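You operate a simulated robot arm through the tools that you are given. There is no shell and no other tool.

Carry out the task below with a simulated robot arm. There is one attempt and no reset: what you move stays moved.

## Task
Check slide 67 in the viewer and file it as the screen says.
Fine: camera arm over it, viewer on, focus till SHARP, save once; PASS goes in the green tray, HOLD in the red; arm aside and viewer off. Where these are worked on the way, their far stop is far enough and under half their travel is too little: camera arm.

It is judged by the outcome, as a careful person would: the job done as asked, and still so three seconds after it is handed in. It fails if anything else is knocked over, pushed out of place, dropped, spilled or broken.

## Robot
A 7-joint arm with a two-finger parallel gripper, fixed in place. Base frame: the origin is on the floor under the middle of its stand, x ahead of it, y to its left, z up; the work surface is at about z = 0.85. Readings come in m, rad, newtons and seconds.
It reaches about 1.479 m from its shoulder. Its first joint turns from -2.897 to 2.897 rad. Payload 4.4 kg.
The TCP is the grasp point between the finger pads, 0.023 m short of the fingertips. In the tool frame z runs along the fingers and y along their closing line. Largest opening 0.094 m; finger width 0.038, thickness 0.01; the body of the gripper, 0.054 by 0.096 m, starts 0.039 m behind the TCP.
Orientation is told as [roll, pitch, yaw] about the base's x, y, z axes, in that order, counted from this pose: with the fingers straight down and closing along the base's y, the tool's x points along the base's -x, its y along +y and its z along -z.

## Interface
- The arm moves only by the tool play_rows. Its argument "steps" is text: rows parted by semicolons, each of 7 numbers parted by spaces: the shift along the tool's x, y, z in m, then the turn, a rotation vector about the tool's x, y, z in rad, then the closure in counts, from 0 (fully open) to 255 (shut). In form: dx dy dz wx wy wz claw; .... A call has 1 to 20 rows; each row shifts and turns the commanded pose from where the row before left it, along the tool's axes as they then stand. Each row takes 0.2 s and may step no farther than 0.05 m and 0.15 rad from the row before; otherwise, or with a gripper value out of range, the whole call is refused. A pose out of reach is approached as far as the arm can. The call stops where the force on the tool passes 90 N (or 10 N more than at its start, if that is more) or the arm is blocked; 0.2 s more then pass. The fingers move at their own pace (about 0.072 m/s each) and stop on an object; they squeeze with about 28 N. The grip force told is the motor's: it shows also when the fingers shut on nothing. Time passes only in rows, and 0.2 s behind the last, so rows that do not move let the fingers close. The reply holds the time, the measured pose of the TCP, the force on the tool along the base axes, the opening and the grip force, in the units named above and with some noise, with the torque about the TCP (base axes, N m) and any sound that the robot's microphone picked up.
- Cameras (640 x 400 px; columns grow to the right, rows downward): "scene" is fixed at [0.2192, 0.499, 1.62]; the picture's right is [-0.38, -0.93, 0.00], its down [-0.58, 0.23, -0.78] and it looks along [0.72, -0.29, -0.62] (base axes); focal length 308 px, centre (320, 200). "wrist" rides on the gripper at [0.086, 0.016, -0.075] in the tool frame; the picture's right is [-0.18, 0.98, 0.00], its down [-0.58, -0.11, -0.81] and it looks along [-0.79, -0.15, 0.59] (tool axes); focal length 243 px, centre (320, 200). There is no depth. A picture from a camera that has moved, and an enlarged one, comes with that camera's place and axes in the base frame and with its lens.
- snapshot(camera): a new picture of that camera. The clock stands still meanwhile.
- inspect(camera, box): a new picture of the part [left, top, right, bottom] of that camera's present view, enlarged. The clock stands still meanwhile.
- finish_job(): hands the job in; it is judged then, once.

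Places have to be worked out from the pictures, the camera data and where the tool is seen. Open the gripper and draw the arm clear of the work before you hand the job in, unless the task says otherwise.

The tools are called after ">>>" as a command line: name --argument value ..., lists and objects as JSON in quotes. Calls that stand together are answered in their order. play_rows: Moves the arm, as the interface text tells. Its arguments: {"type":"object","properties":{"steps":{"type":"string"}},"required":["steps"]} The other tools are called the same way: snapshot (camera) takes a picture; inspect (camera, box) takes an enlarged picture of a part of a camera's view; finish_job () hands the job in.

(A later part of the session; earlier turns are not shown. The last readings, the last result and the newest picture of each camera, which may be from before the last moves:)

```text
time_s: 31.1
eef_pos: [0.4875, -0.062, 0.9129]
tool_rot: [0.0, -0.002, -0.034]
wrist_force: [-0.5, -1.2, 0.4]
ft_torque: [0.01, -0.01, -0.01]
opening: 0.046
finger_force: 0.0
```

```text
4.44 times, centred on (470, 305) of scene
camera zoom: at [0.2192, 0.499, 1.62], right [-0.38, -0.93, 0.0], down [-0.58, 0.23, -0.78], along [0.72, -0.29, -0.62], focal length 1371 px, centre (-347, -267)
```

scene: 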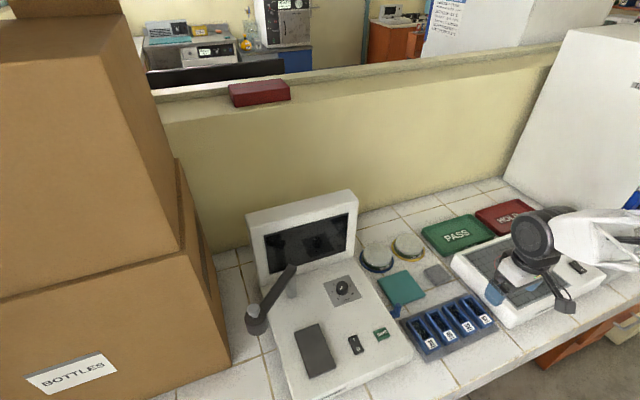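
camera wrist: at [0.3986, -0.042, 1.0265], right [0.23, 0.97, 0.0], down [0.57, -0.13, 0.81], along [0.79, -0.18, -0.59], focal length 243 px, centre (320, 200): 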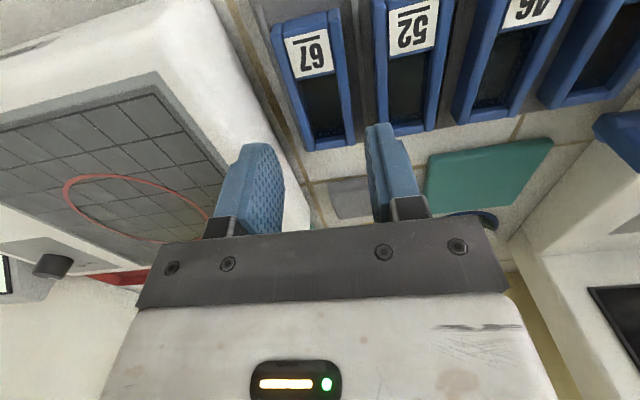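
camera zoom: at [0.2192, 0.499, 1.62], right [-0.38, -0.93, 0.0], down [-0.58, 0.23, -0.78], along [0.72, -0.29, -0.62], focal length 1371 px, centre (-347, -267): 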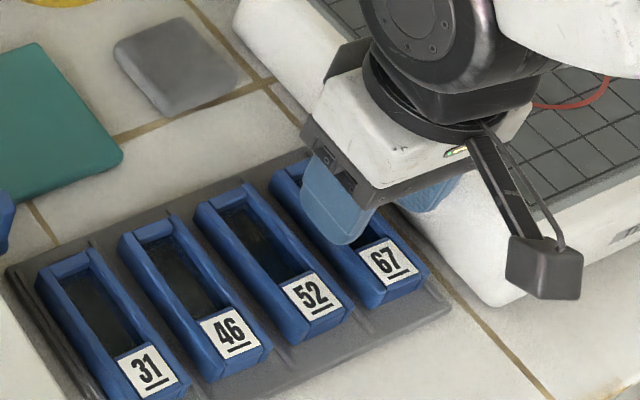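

Carrier spans y≈-0.082 to -0.042 with carrier 52 starting at -0.027, so I shift 1.4 mm to -y with slightly wider opening to centre the finger in the gap, then descend in small steps.

>>> play_rows --steps "0 -0.0014 0 0 0 0 126;0 0 0.006 0 0 0 126;0 0 0.006 0 0 0 126;0 0 0.004 0 0 0 126;0 0 0 0 0 0 126"

>>> inspect --camera "wrist" --box '[220, 60, 440, 230]'

>>> inspect --camera "scene" --box '[420, 260, 520, 350]'

```text
time_s: 32.3
eef_pos: [0.4885, -0.0637, 0.8975]
tool_rot: [-0.001, -0.005, -0.034]
wrist_force: [0.1, -0.1, 0.9]
ft_torque: [0.0, -0.01, 0.0]
opening: 0.0475
finger_force: 0.0
```

```text
2.35 times, centred on (330, 145) of wrist
camera zoom: at [0.401, -0.0453, 0.9717], right [0.22, 0.98, 0.0], down [0.57, -0.13, 0.81], along [0.79, -0.18, -0.59], focal length 571 px, centre (296, 329)
```

zoom: 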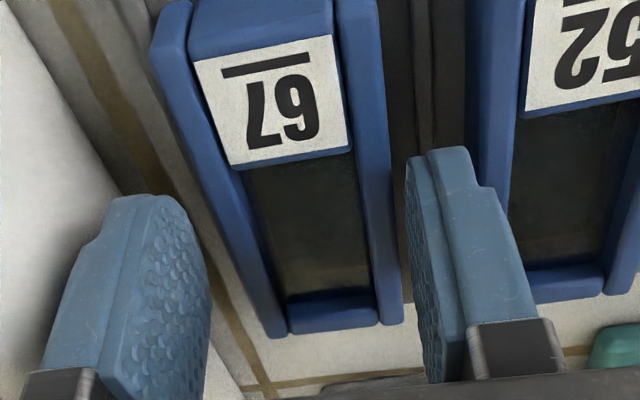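

```text
4.44 times, centred on (470, 305) of scene
camera zoom: at [0.2192, 0.499, 1.62], right [-0.38, -0.93, 0.0], down [-0.58, 0.23, -0.78], along [0.72, -0.29, -0.62], focal length 1371 px, centre (-347, -267)
```

zoom: 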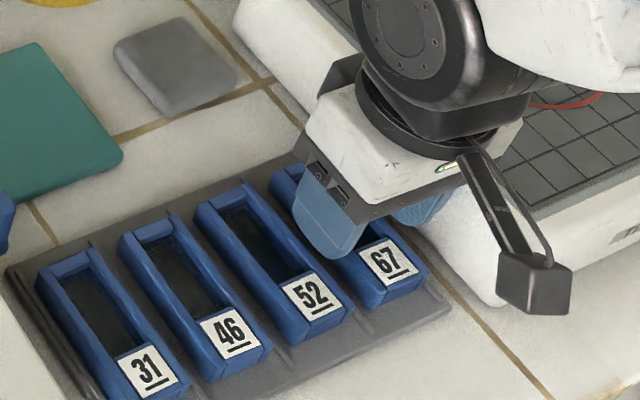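

The fingertips are now level with the carrier tops. I zoom in on the +y fingertip and the gap to carrier 52 before going lower.

>>> inspect --camera "wrist" --box '[340, 80, 430, 150]'

>>> inspect --camera "scene" --box '[455, 280, 505, 325]'

```text
5.71 times, centred on (385, 115) of wrist
camera zoom: at [0.401, -0.0453, 0.9717], right [0.22, 0.98, 0.0], down [0.57, -0.13, 0.81], along [0.79, -0.18, -0.59], focal length 1386 px, centre (-51, 686)
```

zoom: 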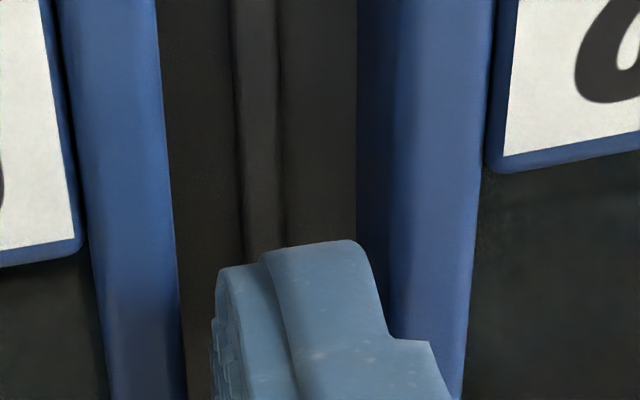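

```text
8.89 times, centred on (480, 302) of scene
camera zoom: at [0.2192, 0.499, 1.62], right [-0.38, -0.93, 0.0], down [-0.58, 0.23, -0.78], along [0.72, -0.29, -0.62], focal length 2742 px, centre (-1102, -711)
```

zoom: 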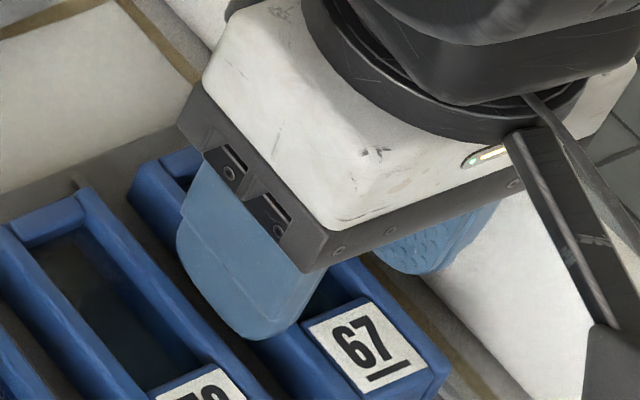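

Clearance is ~3 mm inside and ~1.2 mm outside, and the finger has a step about 12 mm above its tip, so I shift 0.8 mm to -y and descend only ~9 mm further.

>>> play_rows --steps "0 -0.0009 0 0 0 0 126;0 0 0.003 0 0 0 126;0 0 0.003 0 0 0 126;0 0 0.003 0 0 0 126;0 0 0 0 0 0 126"

>>> inspect --camera "wrist" --box '[340, 80, 430, 150]'

```text
time_s: 33.5
eef_pos: [0.488, -0.0648, 0.8882]
tool_rot: [0.0, -0.003, -0.033]
wrist_force: [-0.2, -0.1, -0.3]
ft_torque: [0.01, -0.02, -0.02]
opening: 0.0478
finger_force: 0.1
```

```text
5.71 times, centred on (385, 115) of wrist
camera zoom: at [0.4014, -0.047, 0.9622], right [0.22, 0.98, 0.0], down [0.57, -0.13, 0.81], along [0.79, -0.18, -0.59], focal length 1386 px, centre (-51, 686)
```

zoom: 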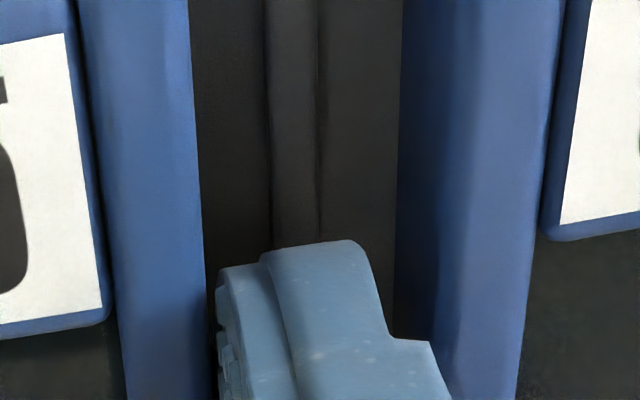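

The finger sits in the gap without contact. I narrow slightly, recentre 2 mm to +y so both pads meet the carrier evenly, and then close.

>>> play_rows --steps "0 0 0 0 0 0 135;0 0.0011 0 0 0 0 135;0 0.0011 0 0 0 0 135;0 0 0 0 0 0 255;0 0 0 0 0 0 255;0 0 0 0 0 0 255"

>>> inspect --camera "wrist" --box '[220, 0, 440, 230]'

```text
time_s: 34.9
eef_pos: [0.4865, -0.0628, 0.8877]
tool_rot: [0.0, -0.002, -0.032]
wrist_force: [-0.4, -1.0, -0.3]
ft_torque: [0.01, 0.0, -0.04]
opening: 0.0387
finger_force: 27.7
```

```text
1.74 times, centred on (330, 115) of wrist
camera zoom: at [0.4, -0.0437, 0.9614], right [0.22, 0.98, 0.0], down [0.57, -0.13, 0.81], along [0.79, -0.18, -0.59], focal length 422 px, centre (303, 348)
```

zoom: 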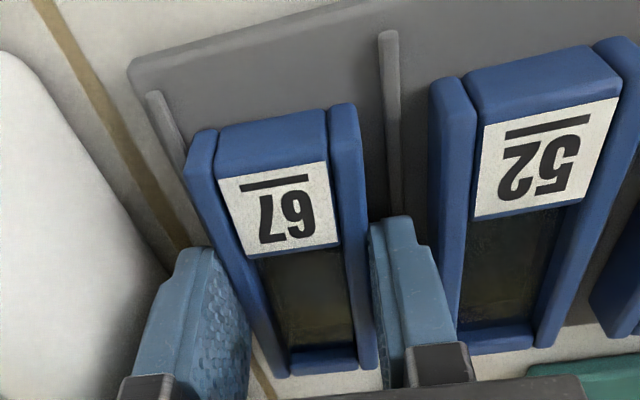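

Carrier 67 is gripped at 0.0387 m. I lift it gently and check.

>>> play_rows --steps "0 0 -0.01 0 0 0 255;0 0 -0.02 0 0 0 255;0 0 -0.03 0 0 0 255;0 0 0 0 0 0 255"

>>> snapshot --camera "wrist"

>>> inspect --camera "scene" --box '[400, 220, 540, 360]'

```text
time_s: 35.9
eef_pos: [0.4865, -0.0623, 0.9468]
tool_rot: [0.001, -0.004, -0.033]
wrist_force: [0.4, 0.6, -1.0]
ft_torque: [0.02, -0.04, -0.01]
opening: 0.0389
finger_force: 28.1
```

```text
taken
camera wrist: at [0.4, -0.0449, 1.0217], right [0.22, 0.98, 0.0], down [0.57, -0.13, 0.81], along [0.79, -0.17, -0.59], focal length 243 px, centre (320, 200)
```

wrist: 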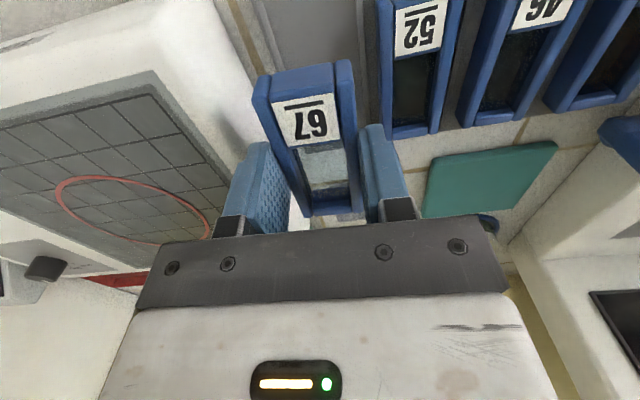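

```text
2.86 times, centred on (470, 290) of scene
camera zoom: at [0.2192, 0.499, 1.62], right [-0.38, -0.93, 0.0], down [-0.58, 0.23, -0.78], along [0.72, -0.29, -0.62], focal length 881 px, centre (-109, -57)
```

zoom: 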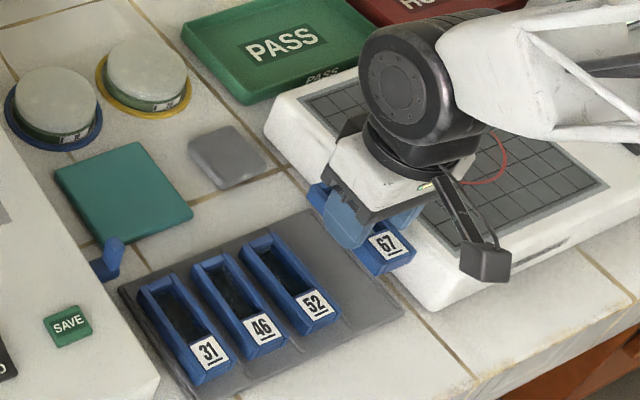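

The carrier lifted level and the rest of the rack is undisturbed. I zoom in to estimate the carrier's thickness.

>>> inspect --camera "scene" --box '[460, 260, 510, 310]'

>>> inspect --camera "wrist" --box '[220, 40, 420, 240]'

```text
8.00 times, centred on (485, 285) of scene
camera zoom: at [0.2192, 0.499, 1.62], right [-0.38, -0.93, 0.0], down [-0.58, 0.23, -0.78], along [0.72, -0.29, -0.62], focal length 2468 px, centre (-1000, -480)
```

zoom: 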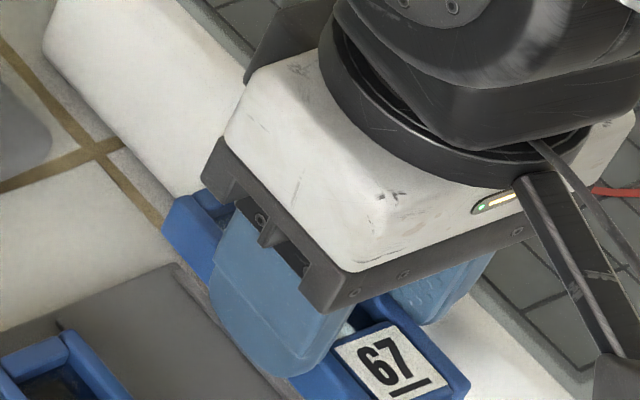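

```text
2.00 times, centred on (320, 140) of wrist
camera zoom: at [0.4, -0.0449, 1.0217], right [0.22, 0.98, 0.0], down [0.57, -0.13, 0.81], along [0.79, -0.17, -0.59], focal length 485 px, centre (320, 320)
```

zoom: 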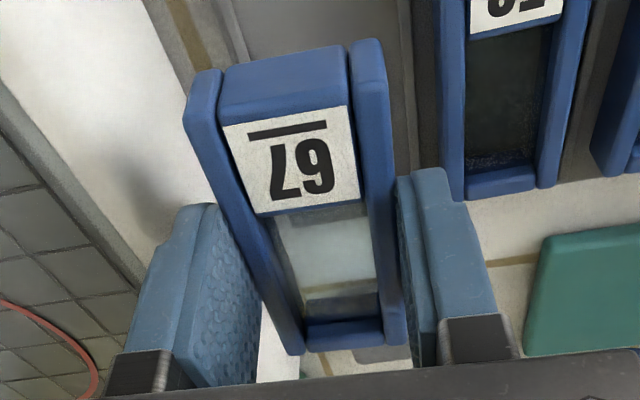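

The stage's top is at z≈0.913 with its centre near (0.538, 0.384). I raise the carrier, square it to yaw 0, and carry it over to above the stage.

>>> play_rows --steps "0 0 -0.05 0 0 0 255;0 0 -0.05 0 0 -0.033 255;-0.005 0.0446 0 0 0 0 255;-0.005 0.0446 0 0 0 0 255;-0.005 0.0446 0 0 0 0 255;-0.005 0.0446 0 0 0 0 255;-0.005 0.0446 0 0 0 0 255;-0.005 0.0446 0 0 0 0 255;-0.005 0.0446 0 0 0 0 255;-0.005 0.0446 0 0 0 0 255;-0.005 0.0446 0 0 0 0 255;-0.005 0.0446 0 0 0 0 255;0 0 0 0 0 0 255"

>>> snapshot --camera "wrist"

>>> snapshot --camera "scene"

```text
time_s: 38.7
eef_pos: [0.5343, 0.3826, 1.0493]
tool_rot: [-0.002, -0.003, 0.0]
wrist_force: [-0.3, 0.2, -0.5]
ft_torque: [-0.02, 0.02, 0.01]
opening: 0.0388
finger_force: 28.1
```

```text
taken
camera wrist: at [0.448, 0.3977, 1.1239], right [0.18, 0.98, 0.0], down [0.58, -0.11, 0.81], along [0.79, -0.15, -0.59], focal length 243 px, centre (320, 200)
```

wrist: 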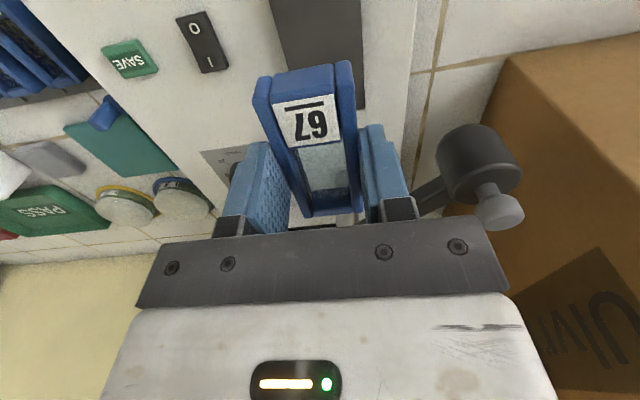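

```text
taken
```

scene: 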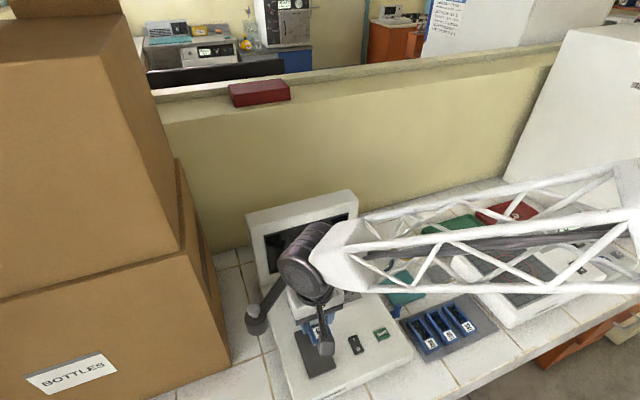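

The carrier is above the stage. I correct by ~2 mm and descend to just above it.

>>> play_rows --steps "-0.0017 0.0019 0.03 0 0 0 255;0 0 0.03 0 0 0 255;0 0 0.025 0 0 0 255;0 0 0 0 0 0 255"

>>> snapshot --camera "wrist"

>>> inspect --camera "scene" --box '[260, 270, 400, 400]'

```text
time_s: 39.7
eef_pos: [0.538, 0.3849, 0.9647]
tool_rot: [0.0, -0.002, -0.001]
wrist_force: [-0.4, -0.1, -0.7]
ft_torque: [0.06, 0.02, -0.02]
opening: 0.039
finger_force: 27.9
```

```text
taken
camera wrist: at [0.4509, 0.3993, 1.0388], right [0.19, 0.98, 0.0], down [0.58, -0.11, 0.81], along [0.79, -0.15, -0.59], focal length 243 px, centre (320, 200)
```

wrist: 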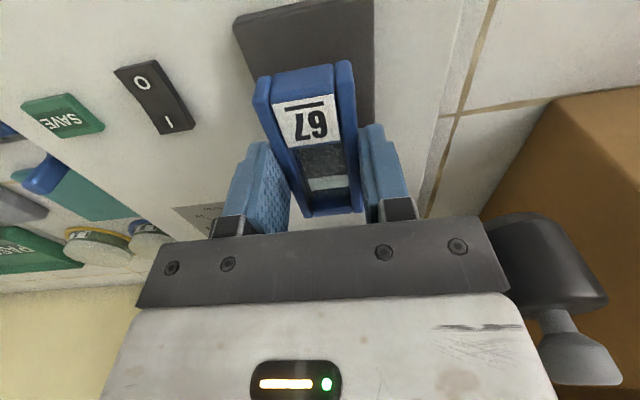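

```text
3.08 times, centred on (330, 335) of scene
camera zoom: at [0.2192, 0.499, 1.62], right [-0.38, -0.93, 0.0], down [-0.58, 0.23, -0.78], along [0.72, -0.29, -0.62], focal length 949 px, centre (289, -215)
```

zoom: 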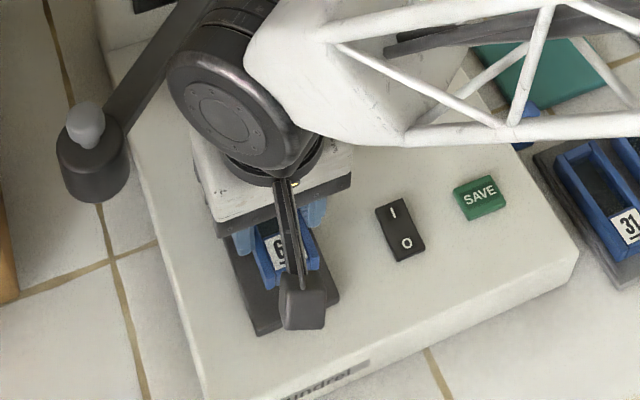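

Carrier is centred over the stage (stage x 0.484–0.592, y 0.355–0.415). I lower in small steps watching for contact force.

>>> play_rows --steps "0 0 0.004 0 0 0 255;0 0 0.004 0 0 0 255;0 0 0.003 0 0 0 255"

>>> inspect --camera "wrist" --box '[220, 0, 420, 220]'

```text
time_s: 40.5
eef_pos: [0.5385, 0.3858, 0.9531]
tool_rot: [0.0, -0.004, -0.002]
wrist_force: [-0.4, -1.5, 0.5]
ft_torque: [-0.02, 0.0, -0.01]
opening: 0.0389
finger_force: 27.9
```

```text
1.82 times, centred on (320, 110) of wrist
camera zoom: at [0.4508, 0.4004, 1.027], right [0.18, 0.98, 0.0], down [0.58, -0.11, 0.81], along [0.79, -0.15, -0.59], focal length 441 px, centre (320, 364)
```

zoom: 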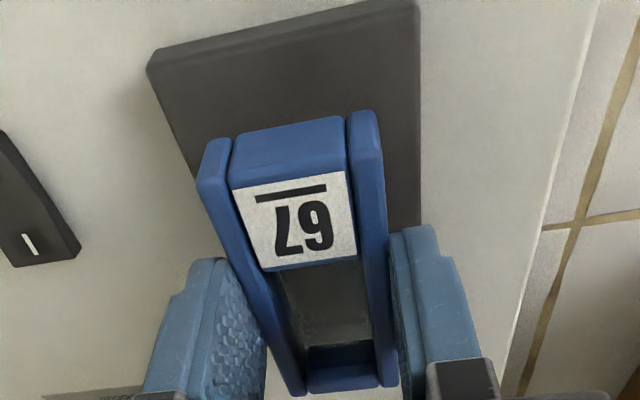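

No contact yet at z=0.953. I continue lowering in 2–3 mm steps.

>>> play_rows --steps "0 -0.001 0.003 0 0 0 255;0 0 0.002 0 0 0 255"

>>> play_rows --steps "0 0 0.002 0 0 0 255;0 0 0 0 0 0 255"

```text
time_s: 41.1
eef_pos: [0.5387, 0.3843, 0.9471]
tool_rot: [-0.002, -0.004, -0.002]
wrist_force: [-0.3, 1.4, -1.3]
ft_torque: [0.02, 0.1, 0.03]
opening: 0.0387
finger_force: 27.8
```

```text
time_s: 41.7
eef_pos: [0.5387, 0.3846, 0.9448]
tool_rot: [0.0, -0.004, -0.003]
wrist_force: [-0.8, -0.1, -2.1]
ft_torque: [0.0, 0.05, 0.01]
opening: 0.0389
finger_force: 27.6
```

>>> inspect --camera "wrist" --box '[220, 0, 420, 220]'

>>> play_rows --steps "0 0 0.002 0 0 0 255;0 0 0 0 0 0 255"

```text
1.82 times, centred on (320, 110) of wrist
camera zoom: at [0.4513, 0.4001, 1.019], right [0.19, 0.98, 0.0], down [0.58, -0.11, 0.81], along [0.79, -0.15, -0.59], focal length 441 px, centre (320, 364)
```

zoom: 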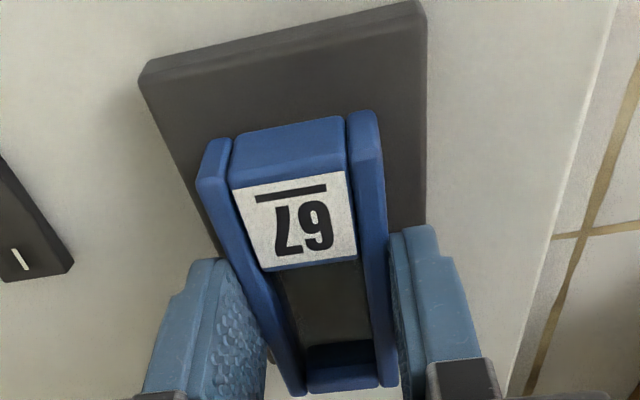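

```text
time_s: 42.3
eef_pos: [0.5406, 0.3839, 0.943]
tool_rot: [0.0, -0.004, -0.003]
wrist_force: [-2.0, 1.1, -2.5]
ft_torque: [0.05, 0.09, -0.02]
opening: 0.0389
finger_force: 28.3
```

Still no clear contact at z=0.943 (bottom estimated right at stage level). I continue in 1.5 mm steps and watch the vertical force.

>>> play_rows --steps "0 0 0.0015 0 0 0 255;0 0 0.0015 0 0 0 255;0 0 0 0 0 0 255"

>>> inspect --camera "wrist" --box '[220, 0, 420, 220]'

```text
time_s: 43.1
eef_pos: [0.5408, 0.3841, 0.9406]
tool_rot: [0.001, -0.005, -0.003]
wrist_force: [-1.2, 0.4, 25.8]
ft_torque: [0.0, -0.01, 0.01]
opening: 0.0392
finger_force: 27.8
```

```text
1.82 times, centred on (320, 110) of wrist
camera zoom: at [0.4524, 0.3995, 1.0143], right [0.19, 0.98, 0.0], down [0.58, -0.11, 0.81], along [0.8, -0.15, -0.59], focal length 441 px, centre (320, 364)
```

zoom: 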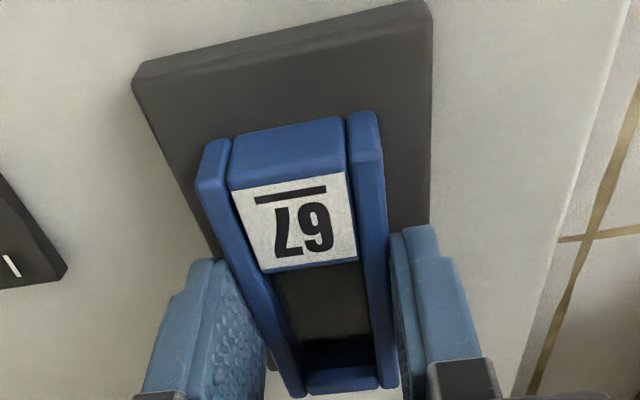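

Contact at +26 N: the carrier is seated on the stage. I relieve 1 mm, open the fingers moderately, and rise straight up.

>>> play_rows --steps "0 0 -0.001 0 0 0 255;0 0 0 0 0 0 100;0 0 0 0 0 0 100;0 0 0 0 0 0 100;0 0 -0.02 0 0 0 100;0 0 -0.04 0 0 0 100;0 0 -0.05 0 0 0 100;0 0 0 0 0 0 100"

>>> snapshot --camera "wrist"

>>> snapshot --camera "scene"

```text
time_s: 44.9
eef_pos: [0.5365, 0.3808, 1.0484]
tool_rot: [0.0, -0.002, 0.0]
wrist_force: [0.6, -0.1, -0.5]
ft_torque: [-0.01, 0.0, 0.0]
opening: 0.0573
finger_force: 0.1
```

```text
taken
camera wrist: at [0.4496, 0.3969, 1.1237], right [0.19, 0.98, 0.0], down [0.58, -0.11, 0.81], along [0.79, -0.15, -0.59], focal length 243 px, centre (320, 200)
```

wrist: 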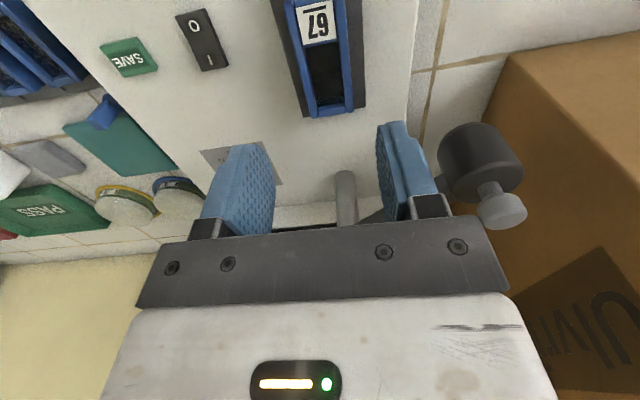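

```text
taken
```

scene: 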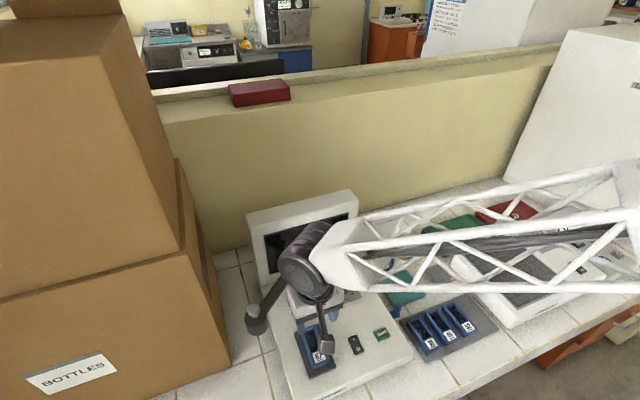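

Slide 67 rests squarely on the stage. Next I close the fingers and come down on the far (+x,+y) side of the camera arm link to push it over the slide.

>>> play_rows --steps "0 0 -0.045 0 0 0 255;0 0 -0.035 0 0 0 255;-0.0339 0.028 0 0 0 0 255;-0.0339 0.028 0 0 0 0 255;-0.0339 0.028 0 0 0 0 255;-0.0339 0.028 0 0 0 0 255;0 0 0.03 0 0 0 255;0 0 0 0 0 0 255"

>>> snapshot --camera "wrist"

>>> inspect --camera "scene" --box '[190, 150, 390, 350]'

```text
time_s: 46.7
eef_pos: [0.6757, 0.497, 1.1025]
tool_rot: [0.002, -0.004, -0.001]
wrist_force: [0.9, 0.5, -0.6]
ft_torque: [-0.01, -0.02, 0.01]
opening: 0.0
finger_force: 28.1
```

```text
taken
camera wrist: at [0.5883, 0.5117, 1.1766], right [0.19, 0.98, 0.0], down [0.58, -0.11, 0.81], along [0.79, -0.15, -0.59], focal length 243 px, centre (320, 200)
```

wrist: 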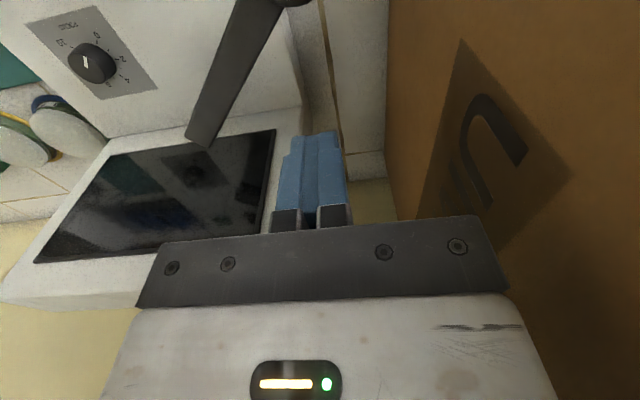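

```text
2.00 times, centred on (290, 250) of scene
camera zoom: at [0.2192, 0.499, 1.62], right [-0.38, -0.93, 0.0], down [-0.58, 0.23, -0.78], along [0.72, -0.29, -0.62], focal length 617 px, centre (380, 100)
```

zoom: 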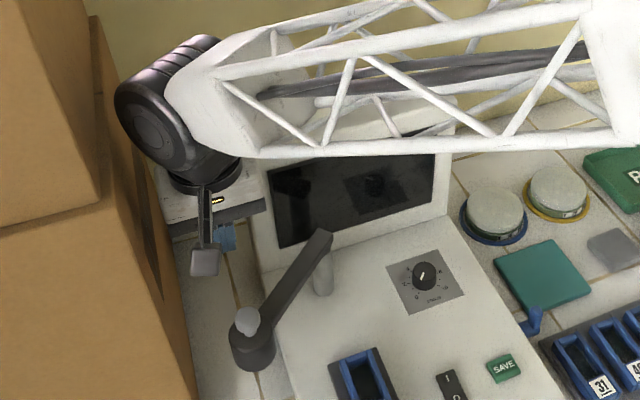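

The link lies at about 135° and the fingers are ~3 cm beyond it. I descend to push height z≈1.015.

>>> play_rows --steps "0 0 0.03 0 0 0 255;0 0 0.03 0 0 0 255;0 0 0.0275 0 0 0 255;0 0 0 0 0 0 255"

>>> snapshot --camera "wrist"

```text
time_s: 47.7
eef_pos: [0.6747, 0.4973, 1.0158]
tool_rot: [0.001, -0.002, -0.001]
wrist_force: [-0.6, -0.1, 0.8]
ft_torque: [0.03, 0.03, 0.02]
opening: 0.0002
finger_force: 27.8
```

```text
taken
camera wrist: at [0.5876, 0.5127, 1.0896], right [0.19, 0.98, 0.0], down [0.58, -0.11, 0.81], along [0.79, -0.15, -0.59], focal length 243 px, centre (320, 200)
```

wrist: 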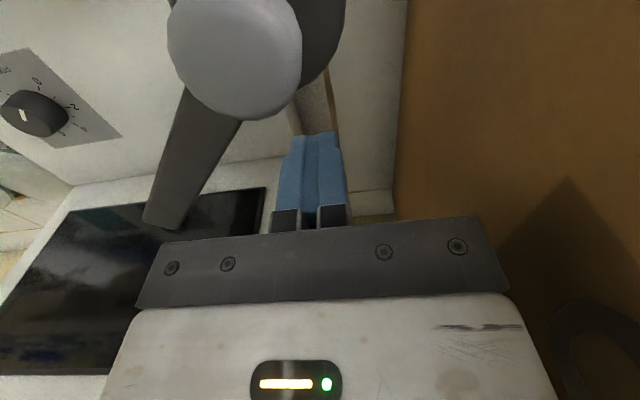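

Clear on all sides. I push the link along its arc toward the stage.

>>> play_rows --steps "0.01 -0.0107 0 0 0 0 255;0.0097 -0.0106 0 0 0 0 255;0.016 -0.0114 0 0 0 0 255;0.014 -0.0146 0 0 0 0 255;0.011 -0.017 0 0 0 0 255"

>>> snapshot --camera "wrist"

```text
time_s: 48.9
eef_pos: [0.6137, 0.4329, 1.0139]
tool_rot: [0.0, -0.004, -0.003]
wrist_force: [-0.9, 0.0, -0.5]
ft_torque: [0.0, -0.01, 0.0]
opening: 0.0
finger_force: 28.5
```

```text
taken
camera wrist: at [0.5269, 0.4478, 1.0886], right [0.19, 0.98, 0.0], down [0.58, -0.11, 0.81], along [0.79, -0.15, -0.59], focal length 243 px, centre (320, 200)
```

wrist: 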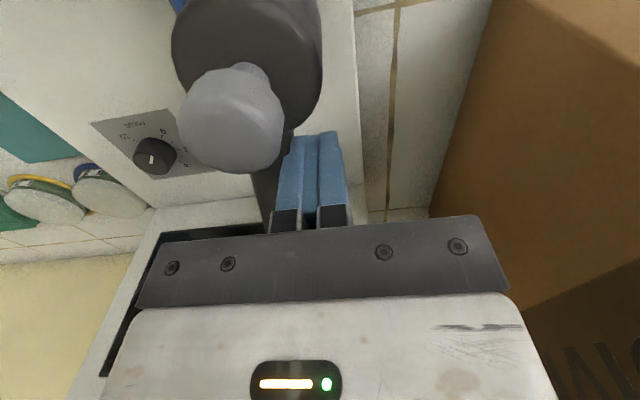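

The arm follows with no resistance. I keep pushing toward the stop in smaller steps.

>>> play_rows --steps "0.008 -0.015 0 0 0 0 255;0.003 -0.01 0 0 0 0 255;0 -0.006 0 0 0 0 255"

>>> play_rows --steps "0 -0.004 0 0 0 0 255;0 -0.004 0 0 0 0 255"

>>> snapshot --camera "wrist"

```text
time_s: 49.7
eef_pos: [0.604, 0.4051, 1.0135]
tool_rot: [0.004, -0.005, 0.001]
wrist_force: [17.6, 71.1, -16.5]
ft_torque: [1.27, -0.24, 0.41]
opening: 0.0001
finger_force: 27.9
```

```text
time_s: 50.0
eef_pos: [0.6042, 0.4055, 1.0127]
tool_rot: [0.005, -0.007, 0.001]
wrist_force: [6.8, 37.1, -14.7]
ft_torque: [0.69, -0.11, 0.09]
opening: 0.0001
finger_force: 28.2
stopped in row 1: the force on the tool passed its limit at 104 N (the readings are from after the stop); the commanded pose is now the measured one
```

```text
taken
camera wrist: at [0.5161, 0.4204, 1.0874], right [0.18, 0.98, 0.01], down [0.58, -0.11, 0.81], along [0.8, -0.14, -0.59], focal length 243 px, centre (320, 200)
```

wrist: 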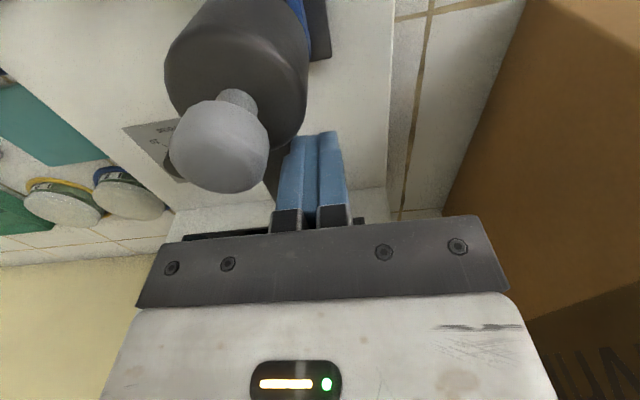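

The firm 70+ N reaction shows the arm is at its far stop over the slide. I back off and lift, then look at the result.

>>> play_rows --steps "0 0.01 0 0 0 0 255;0 0.008 0 0 0 0 255;0 0 -0.05 0 0 0 255;0 0 -0.05 0 0 0 255;0 0 0 0 0 0 255"

>>> snapshot --camera "wrist"

>>> inspect --camera "scene" --box '[220, 180, 420, 400]'

```text
time_s: 51.2
eef_pos: [0.6029, 0.4189, 1.1123]
tool_rot: [0.003, -0.004, 0.0]
wrist_force: [0.1, 0.4, 0.0]
ft_torque: [-0.03, -0.02, 0.03]
opening: 0.0
finger_force: 28.2
```

```text
taken
camera wrist: at [0.5158, 0.4337, 1.1872], right [0.18, 0.98, 0.0], down [0.58, -0.11, 0.81], along [0.8, -0.15, -0.59], focal length 243 px, centre (320, 200)
```

wrist: 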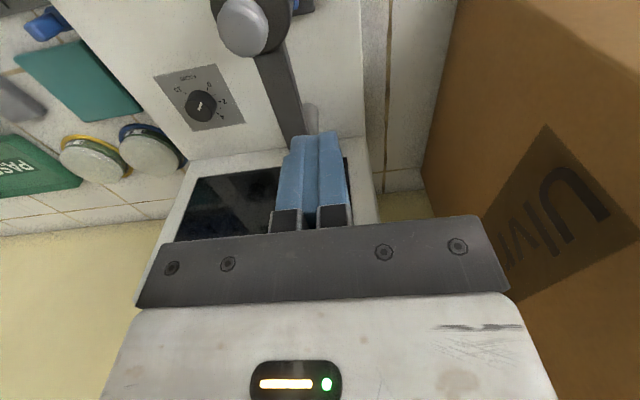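

```text
1.82 times, centred on (320, 290) of scene
camera zoom: at [0.2192, 0.499, 1.62], right [-0.38, -0.93, 0.0], down [-0.58, 0.23, -0.78], along [0.72, -0.29, -0.62], focal length 561 px, centre (320, 36)
```

zoom: 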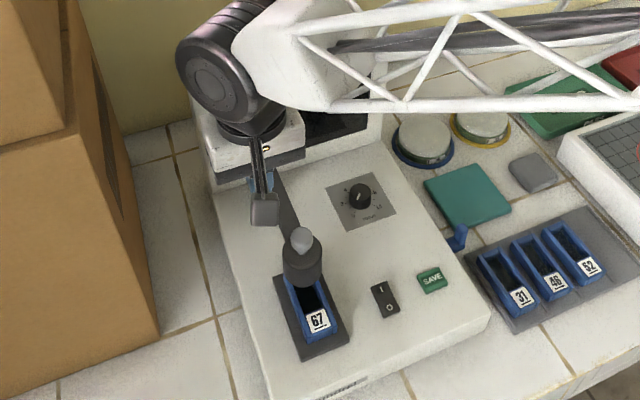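

The camera head is over the slide at the far stop. Now I look closely at the rocker switch, SAVE button and focus knob.

>>> inspect --camera "scene" --box '[330, 310, 400, 365]'

>>> inspect --camera "scene" --box '[315, 265, 370, 310]'

>>> inspect --camera "scene" --box '[240, 180, 370, 290]'

```text
7.27 times, centred on (365, 338) of scene
camera zoom: at [0.2192, 0.499, 1.62], right [-0.38, -0.93, 0.0], down [-0.58, 0.23, -0.78], along [0.72, -0.29, -0.62], focal length 2243 px, centre (-7, -800)
```

zoom: 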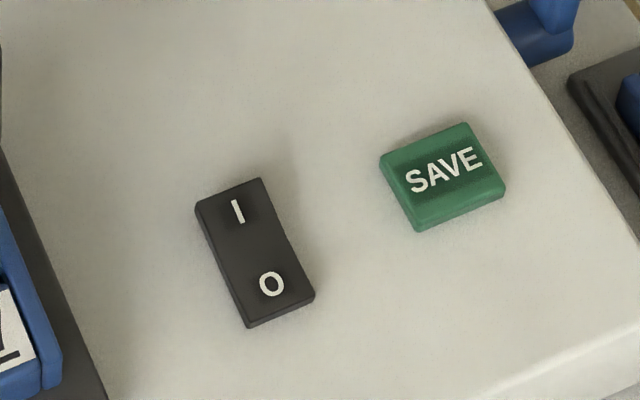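

```text
8.89 times, centred on (342, 288) of scene
camera zoom: at [0.2192, 0.499, 1.62], right [-0.38, -0.93, 0.0], down [-0.58, 0.23, -0.78], along [0.72, -0.29, -0.62], focal length 2742 px, centre (120, -578)
```

zoom: 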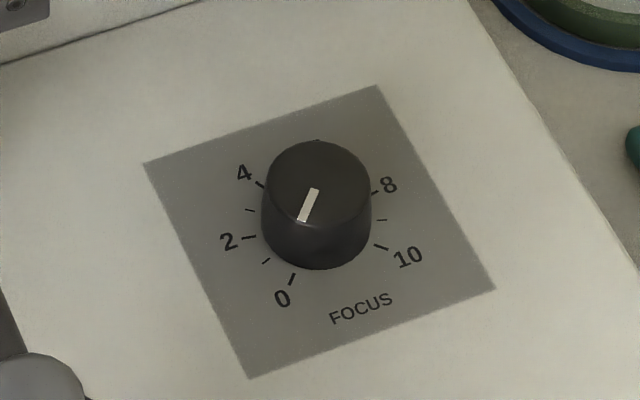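

```text
3.64 times, centred on (305, 235) of scene
camera zoom: at [0.2192, 0.499, 1.62], right [-0.38, -0.93, 0.0], down [-0.58, 0.23, -0.78], along [0.72, -0.29, -0.62], focal length 1122 px, centre (374, 73)
```

zoom: 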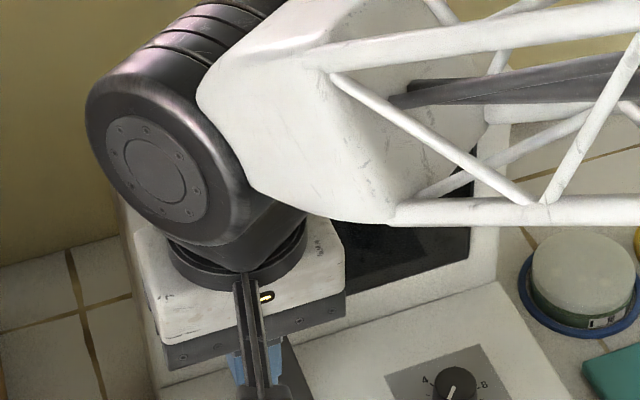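

The pointer is at 0 and the rocker's "I" end is the far (+x) end near (0.528, 0.290). I move the closed fingers above that end.

>>> play_rows --steps "0.018 -0.03225 0 0 0 0 255;0.018 -0.03225 0 0 0 0 255;0.018 -0.03225 0 0 0 0 255;0.018 -0.03225 0 0 0 0 255;0 0 0.037 0 0 0 255;0 0 0.037 0 0 0 255;0 0 0.037 0 0 0 255;0 0 0.03 0 0 0 255;0 0 0 0 0 0 255"

>>> snapshot --camera "wrist"

>>> inspect --camera "wrist" --box '[240, 60, 400, 200]'

>>> inspect --camera "scene" --box '[270, 240, 420, 390]'

```text
time_s: 53.2
eef_pos: [0.5338, 0.2942, 0.9731]
tool_rot: [0.003, -0.003, 0.0]
wrist_force: [0.0, -0.1, 0.0]
ft_torque: [0.0, 0.01, 0.01]
opening: 0.0
finger_force: 27.7
```

```text
taken
camera wrist: at [0.4466, 0.3086, 1.0474], right [0.18, 0.98, 0.01], down [0.58, -0.11, 0.81], along [0.8, -0.15, -0.59], focal length 243 px, centre (320, 200)
```

wrist: 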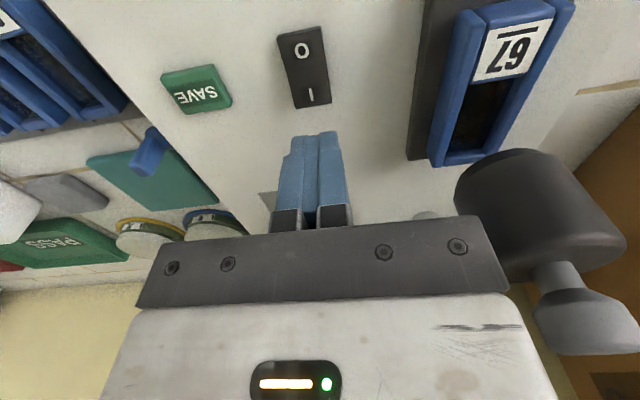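

```text
2.86 times, centred on (320, 130) of wrist
camera zoom: at [0.4466, 0.3086, 1.0474], right [0.18, 0.98, 0.01], down [0.58, -0.11, 0.81], along [0.8, -0.15, -0.59], focal length 693 px, centre (320, 400)
```

zoom: 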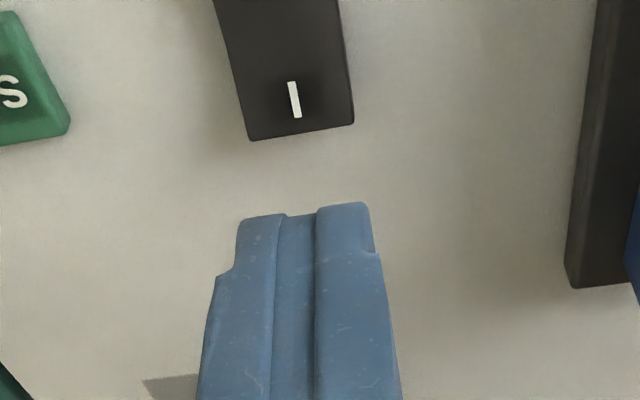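

```text
2.67 times, centred on (345, 315) of scene
camera zoom: at [0.2192, 0.499, 1.62], right [-0.38, -0.93, 0.0], down [-0.58, 0.23, -0.78], along [0.72, -0.29, -0.62], focal length 822 px, centre (253, -107)
```

zoom: 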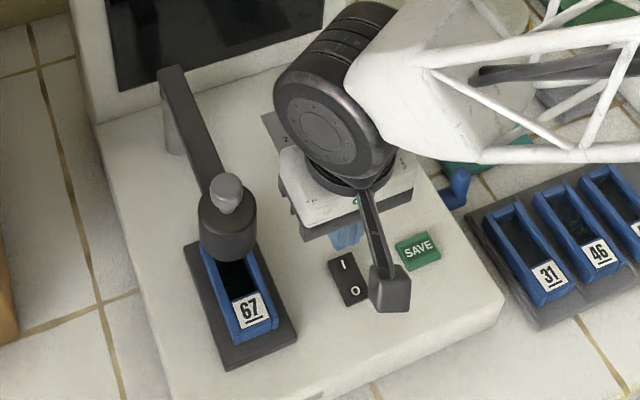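

Rocker's far edge is at x≈0.531 and the "I" at (0.523, 0.290). I align to (0.527, 0.290) and descend gently onto it.

>>> play_rows --steps "0.0068 -0.0042 0 0 0 0 255;0 0 0.012 0 0 0 255;0 0 0.012 0 0 0 255;0 0 0.004 0 0 0 255;0 0 0 0 0 0 255"

>>> inspect --camera "wrist" --box '[240, 60, 400, 200]'

```text
time_s: 54.4
eef_pos: [0.5259, 0.2881, 0.9446]
tool_rot: [0.004, -0.005, 0.001]
wrist_force: [0.4, -0.4, 0.1]
ft_torque: [0.03, -0.01, -0.02]
opening: 0.0
finger_force: 27.8
```

```text
2.86 times, centred on (320, 130) of wrist
camera zoom: at [0.4383, 0.3031, 1.019], right [0.18, 0.98, 0.01], down [0.58, -0.11, 0.81], along [0.8, -0.15, -0.59], focal length 693 px, centre (320, 400)
```

zoom: 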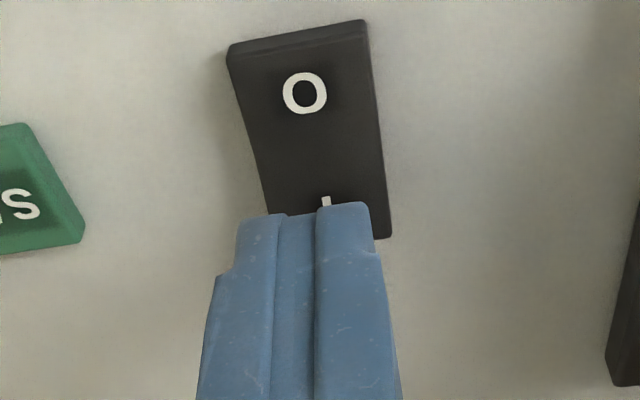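

The fingertips hover over the "I" end, slightly off to -y. I shift 2.5 mm and press down in small steps.

>>> play_rows --steps "0 0.0025 0 0 0 0 255;0 0 0.002 0 0 0 255;0 0 0.002 0 0 0 255"

```text
time_s: 55.2
eef_pos: [0.5247, 0.2918, 0.94]
tool_rot: [0.004, -0.006, 0.001]
wrist_force: [0.4, 0.5, 0.2]
ft_torque: [0.02, 0.03, -0.01]
opening: 0.0001
finger_force: 28.1
```

No contact yet at z=0.940. I press further in 1.5–2 mm steps.

>>> play_rows --steps "0 0 0.002 0 0 0 255;0 0 0.0015 0 0 0 255;0 0 0.0015 0 0 0 255"

>>> inspect --camera "scene" --box '[230, 180, 380, 300]'

```text
time_s: 56.0
eef_pos: [0.5257, 0.2916, 0.9346]
tool_rot: [0.001, -0.006, 0.0]
wrist_force: [-0.3, -0.1, 0.6]
ft_torque: [0.01, -0.03, 0.0]
opening: 0.0001
finger_force: 28.1
```

```text
3.33 times, centred on (305, 240) of scene
camera zoom: at [0.2192, 0.499, 1.62], right [-0.38, -0.93, 0.0], down [-0.58, 0.23, -0.78], along [0.72, -0.29, -0.62], focal length 1028 px, centre (370, 67)
```

zoom: 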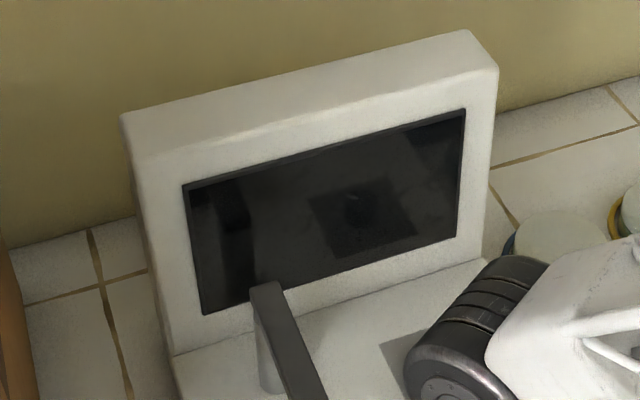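

The screen is well visible from the scene camera and still dark. I continue pressing gently.

>>> play_rows --steps "0 0 0.0015 0 0 0 255;0 0 0.0015 0 0 0 255"

>>> inspect --camera "wrist" --box '[240, 60, 400, 200]'

```text
time_s: 56.6
eef_pos: [0.5275, 0.2914, 0.9323]
tool_rot: [0.004, -0.007, 0.001]
wrist_force: [-0.8, 0.6, 0.5]
ft_torque: [0.01, 0.01, 0.0]
opening: 0.0001
finger_force: 27.8
```

```text
2.86 times, centred on (320, 130) of wrist
camera zoom: at [0.439, 0.3066, 1.0061], right [0.18, 0.98, 0.01], down [0.58, -0.11, 0.81], along [0.8, -0.15, -0.59], focal length 693 px, centre (320, 400)
```

zoom: 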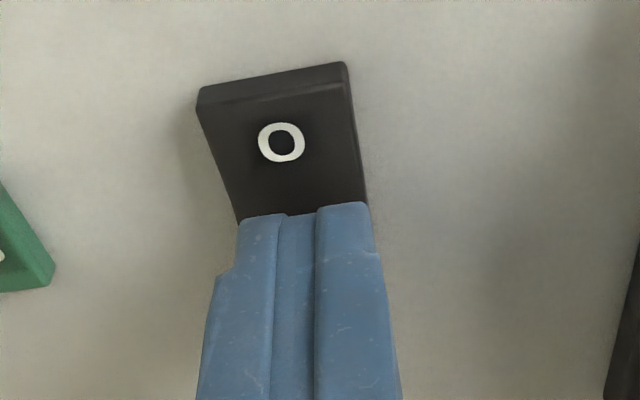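

Well aligned with the rocker; tips at about z 0.909 with no contact yet. I keep pressing step by step.

>>> play_rows --steps "0 0 0.0015 0 0 0 255;0 0 0.0015 0 0 0 255;0 0 0 0 0 0 255"

>>> inspect --camera "scene" --box '[230, 180, 380, 300]'

```text
time_s: 57.4
eef_pos: [0.5261, 0.2934, 0.9329]
tool_rot: [0.006, -0.009, 0.001]
wrist_force: [-17.6, -26.7, 61.3]
ft_torque: [-0.77, 1.21, 0.2]
opening: 0.0
finger_force: 27.9
```

```text
3.33 times, centred on (305, 240) of scene
camera zoom: at [0.2192, 0.499, 1.62], right [-0.38, -0.93, 0.0], down [-0.58, 0.23, -0.78], along [0.72, -0.29, -0.62], focal length 1028 px, centre (370, 67)
```

zoom: 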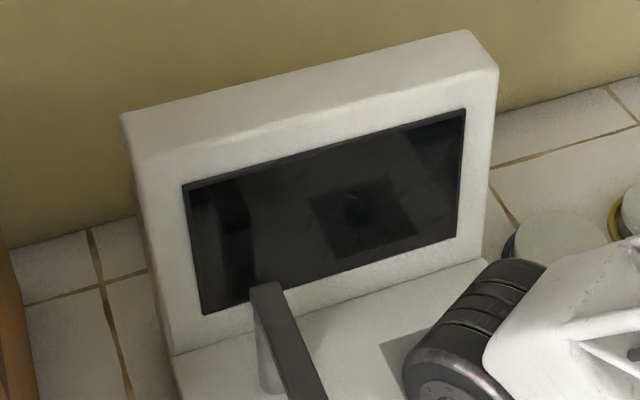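

The reaction (61 N) acts about 13 mm toward the rocker's middle, so the wide fingertip bridges the pivot instead of pressing the "I" end. I lift off and turn the tool 90° so the narrow (2 cm) side of the closed fingers lies along x.

>>> play_rows --steps "0 0 -0.02 0 0 0 255;0 0 -0.03 0 0 0 255;0 0 0 0 0 -0.1428 255;0 0 0 0 0 -0.1428 255;0 0 0 0 0 -0.1428 255;0 0 0 0 0 -0.1428 255;0 0 0 0 0 -0.1428 255;0 0 0 0 0 -0.1428 255;0 0 0 0 0 -0.1428 255;0 0 0 0 0 -0.1428 255;0 0 0 0 0 -0.1428 255;0 0 0 0 0 -0.1428 255;0 0 0 0 0 -0.1428 255;0 0 0 0 0 0 255"

>>> snapshot --camera "wrist"

>>> inspect --camera "scene" --box '[270, 200, 420, 380]'

```text
time_s: 60.4
eef_pos: [0.5246, 0.2917, 0.9785]
tool_rot: [-0.007, -0.003, 1.573]
wrist_force: [-1.0, 0.3, 0.9]
ft_torque: [-0.02, 0.01, 0.0]
opening: 0.0002
finger_force: 27.5
```

```text
taken
camera wrist: at [0.5075, 0.204, 1.0533], right [-0.98, 0.18, -0.01], down [0.1, 0.58, 0.81], along [0.15, 0.8, -0.59], focal length 243 px, centre (320, 200)
```

wrist: 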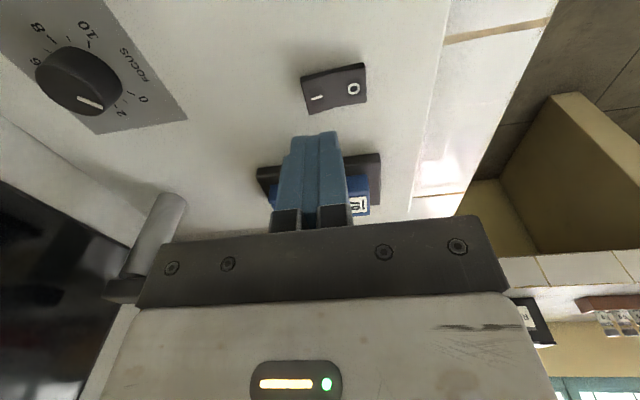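

```text
2.22 times, centred on (345, 290) of scene
camera zoom: at [0.2192, 0.499, 1.62], right [-0.38, -0.93, 0.0], down [-0.58, 0.23, -0.78], along [0.72, -0.29, -0.62], focal length 685 px, centre (264, 0)
```

zoom: 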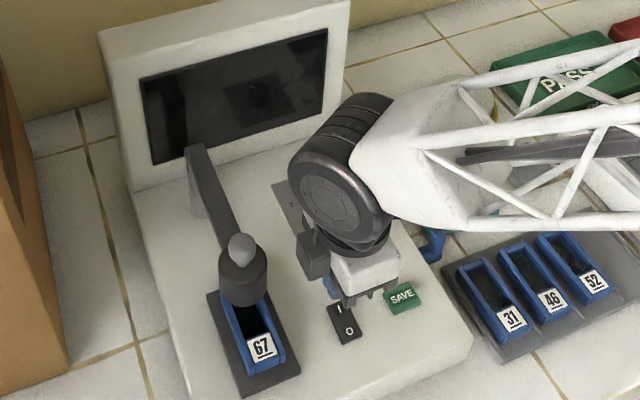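

Now I have a side view of the rocker; I enlarge it to see which end stands proud.

>>> inspect --camera "wrist" --box '[290, 45, 380, 120]'

>>> inspect --camera "wrist" --box '[0, 0, 200, 140]'

```text
5.33 times, centred on (335, 82) of wrist
camera zoom: at [0.5075, 0.204, 1.0533], right [-0.98, 0.18, -0.01], down [0.1, 0.58, 0.81], along [0.15, 0.8, -0.59], focal length 1294 px, centre (240, 827)
```

zoom: 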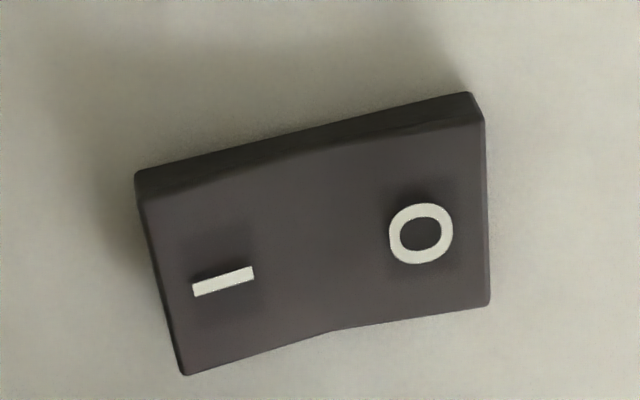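

```text
2.86 times, centred on (100, 70) of wrist
camera zoom: at [0.5075, 0.204, 1.0533], right [-0.98, 0.18, -0.01], down [0.1, 0.58, 0.81], along [0.15, 0.8, -0.59], focal length 693 px, centre (949, 571)
```

zoom: 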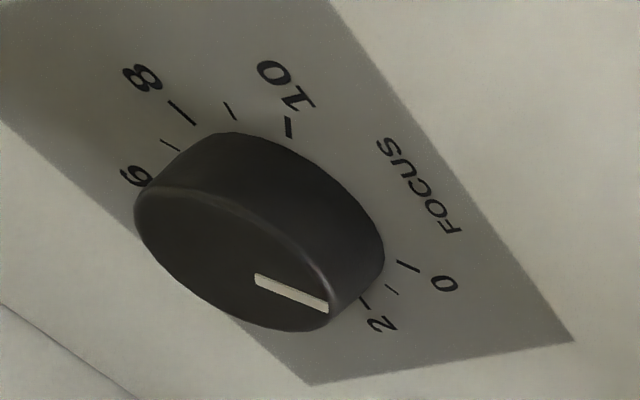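

The rocker's profile is shallow and I can't tell its state for sure, but the screen is dark so it is off. I align the narrow fingertips over the "I" end (x≈0.529) and press again.

>>> play_rows --steps "0 -0.0045 0.02 0 0 0 255;0 0 0.015 0 0 0 255;0 0 0.005 0 0 0 255;0 0 0.002 0 0 0 255;0 0 0 0 0 0 255"

>>> inspect --camera "wrist" --box '[250, 60, 410, 200]'

```text
time_s: 61.6
eef_pos: [0.5294, 0.2915, 0.9375]
tool_rot: [-0.007, -0.003, 1.571]
wrist_force: [0.5, 0.0, 0.4]
ft_torque: [0.0, 0.02, -0.01]
opening: 0.0
finger_force: 28.4
```

```text
2.86 times, centred on (330, 130) of wrist
camera zoom: at [0.5125, 0.2037, 1.0105], right [-0.98, 0.18, -0.01], down [0.1, 0.58, 0.81], along [0.15, 0.8, -0.59], focal length 693 px, centre (291, 400)
```

zoom: 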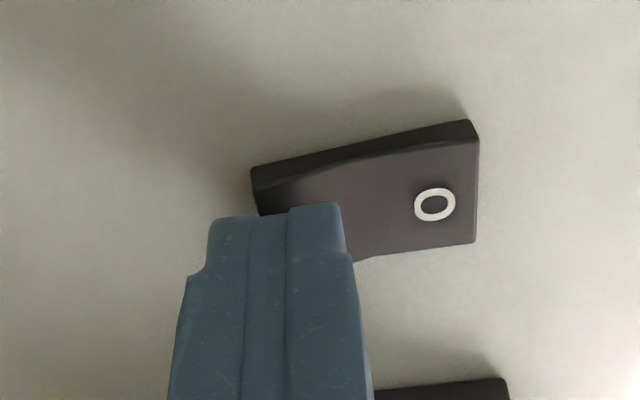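

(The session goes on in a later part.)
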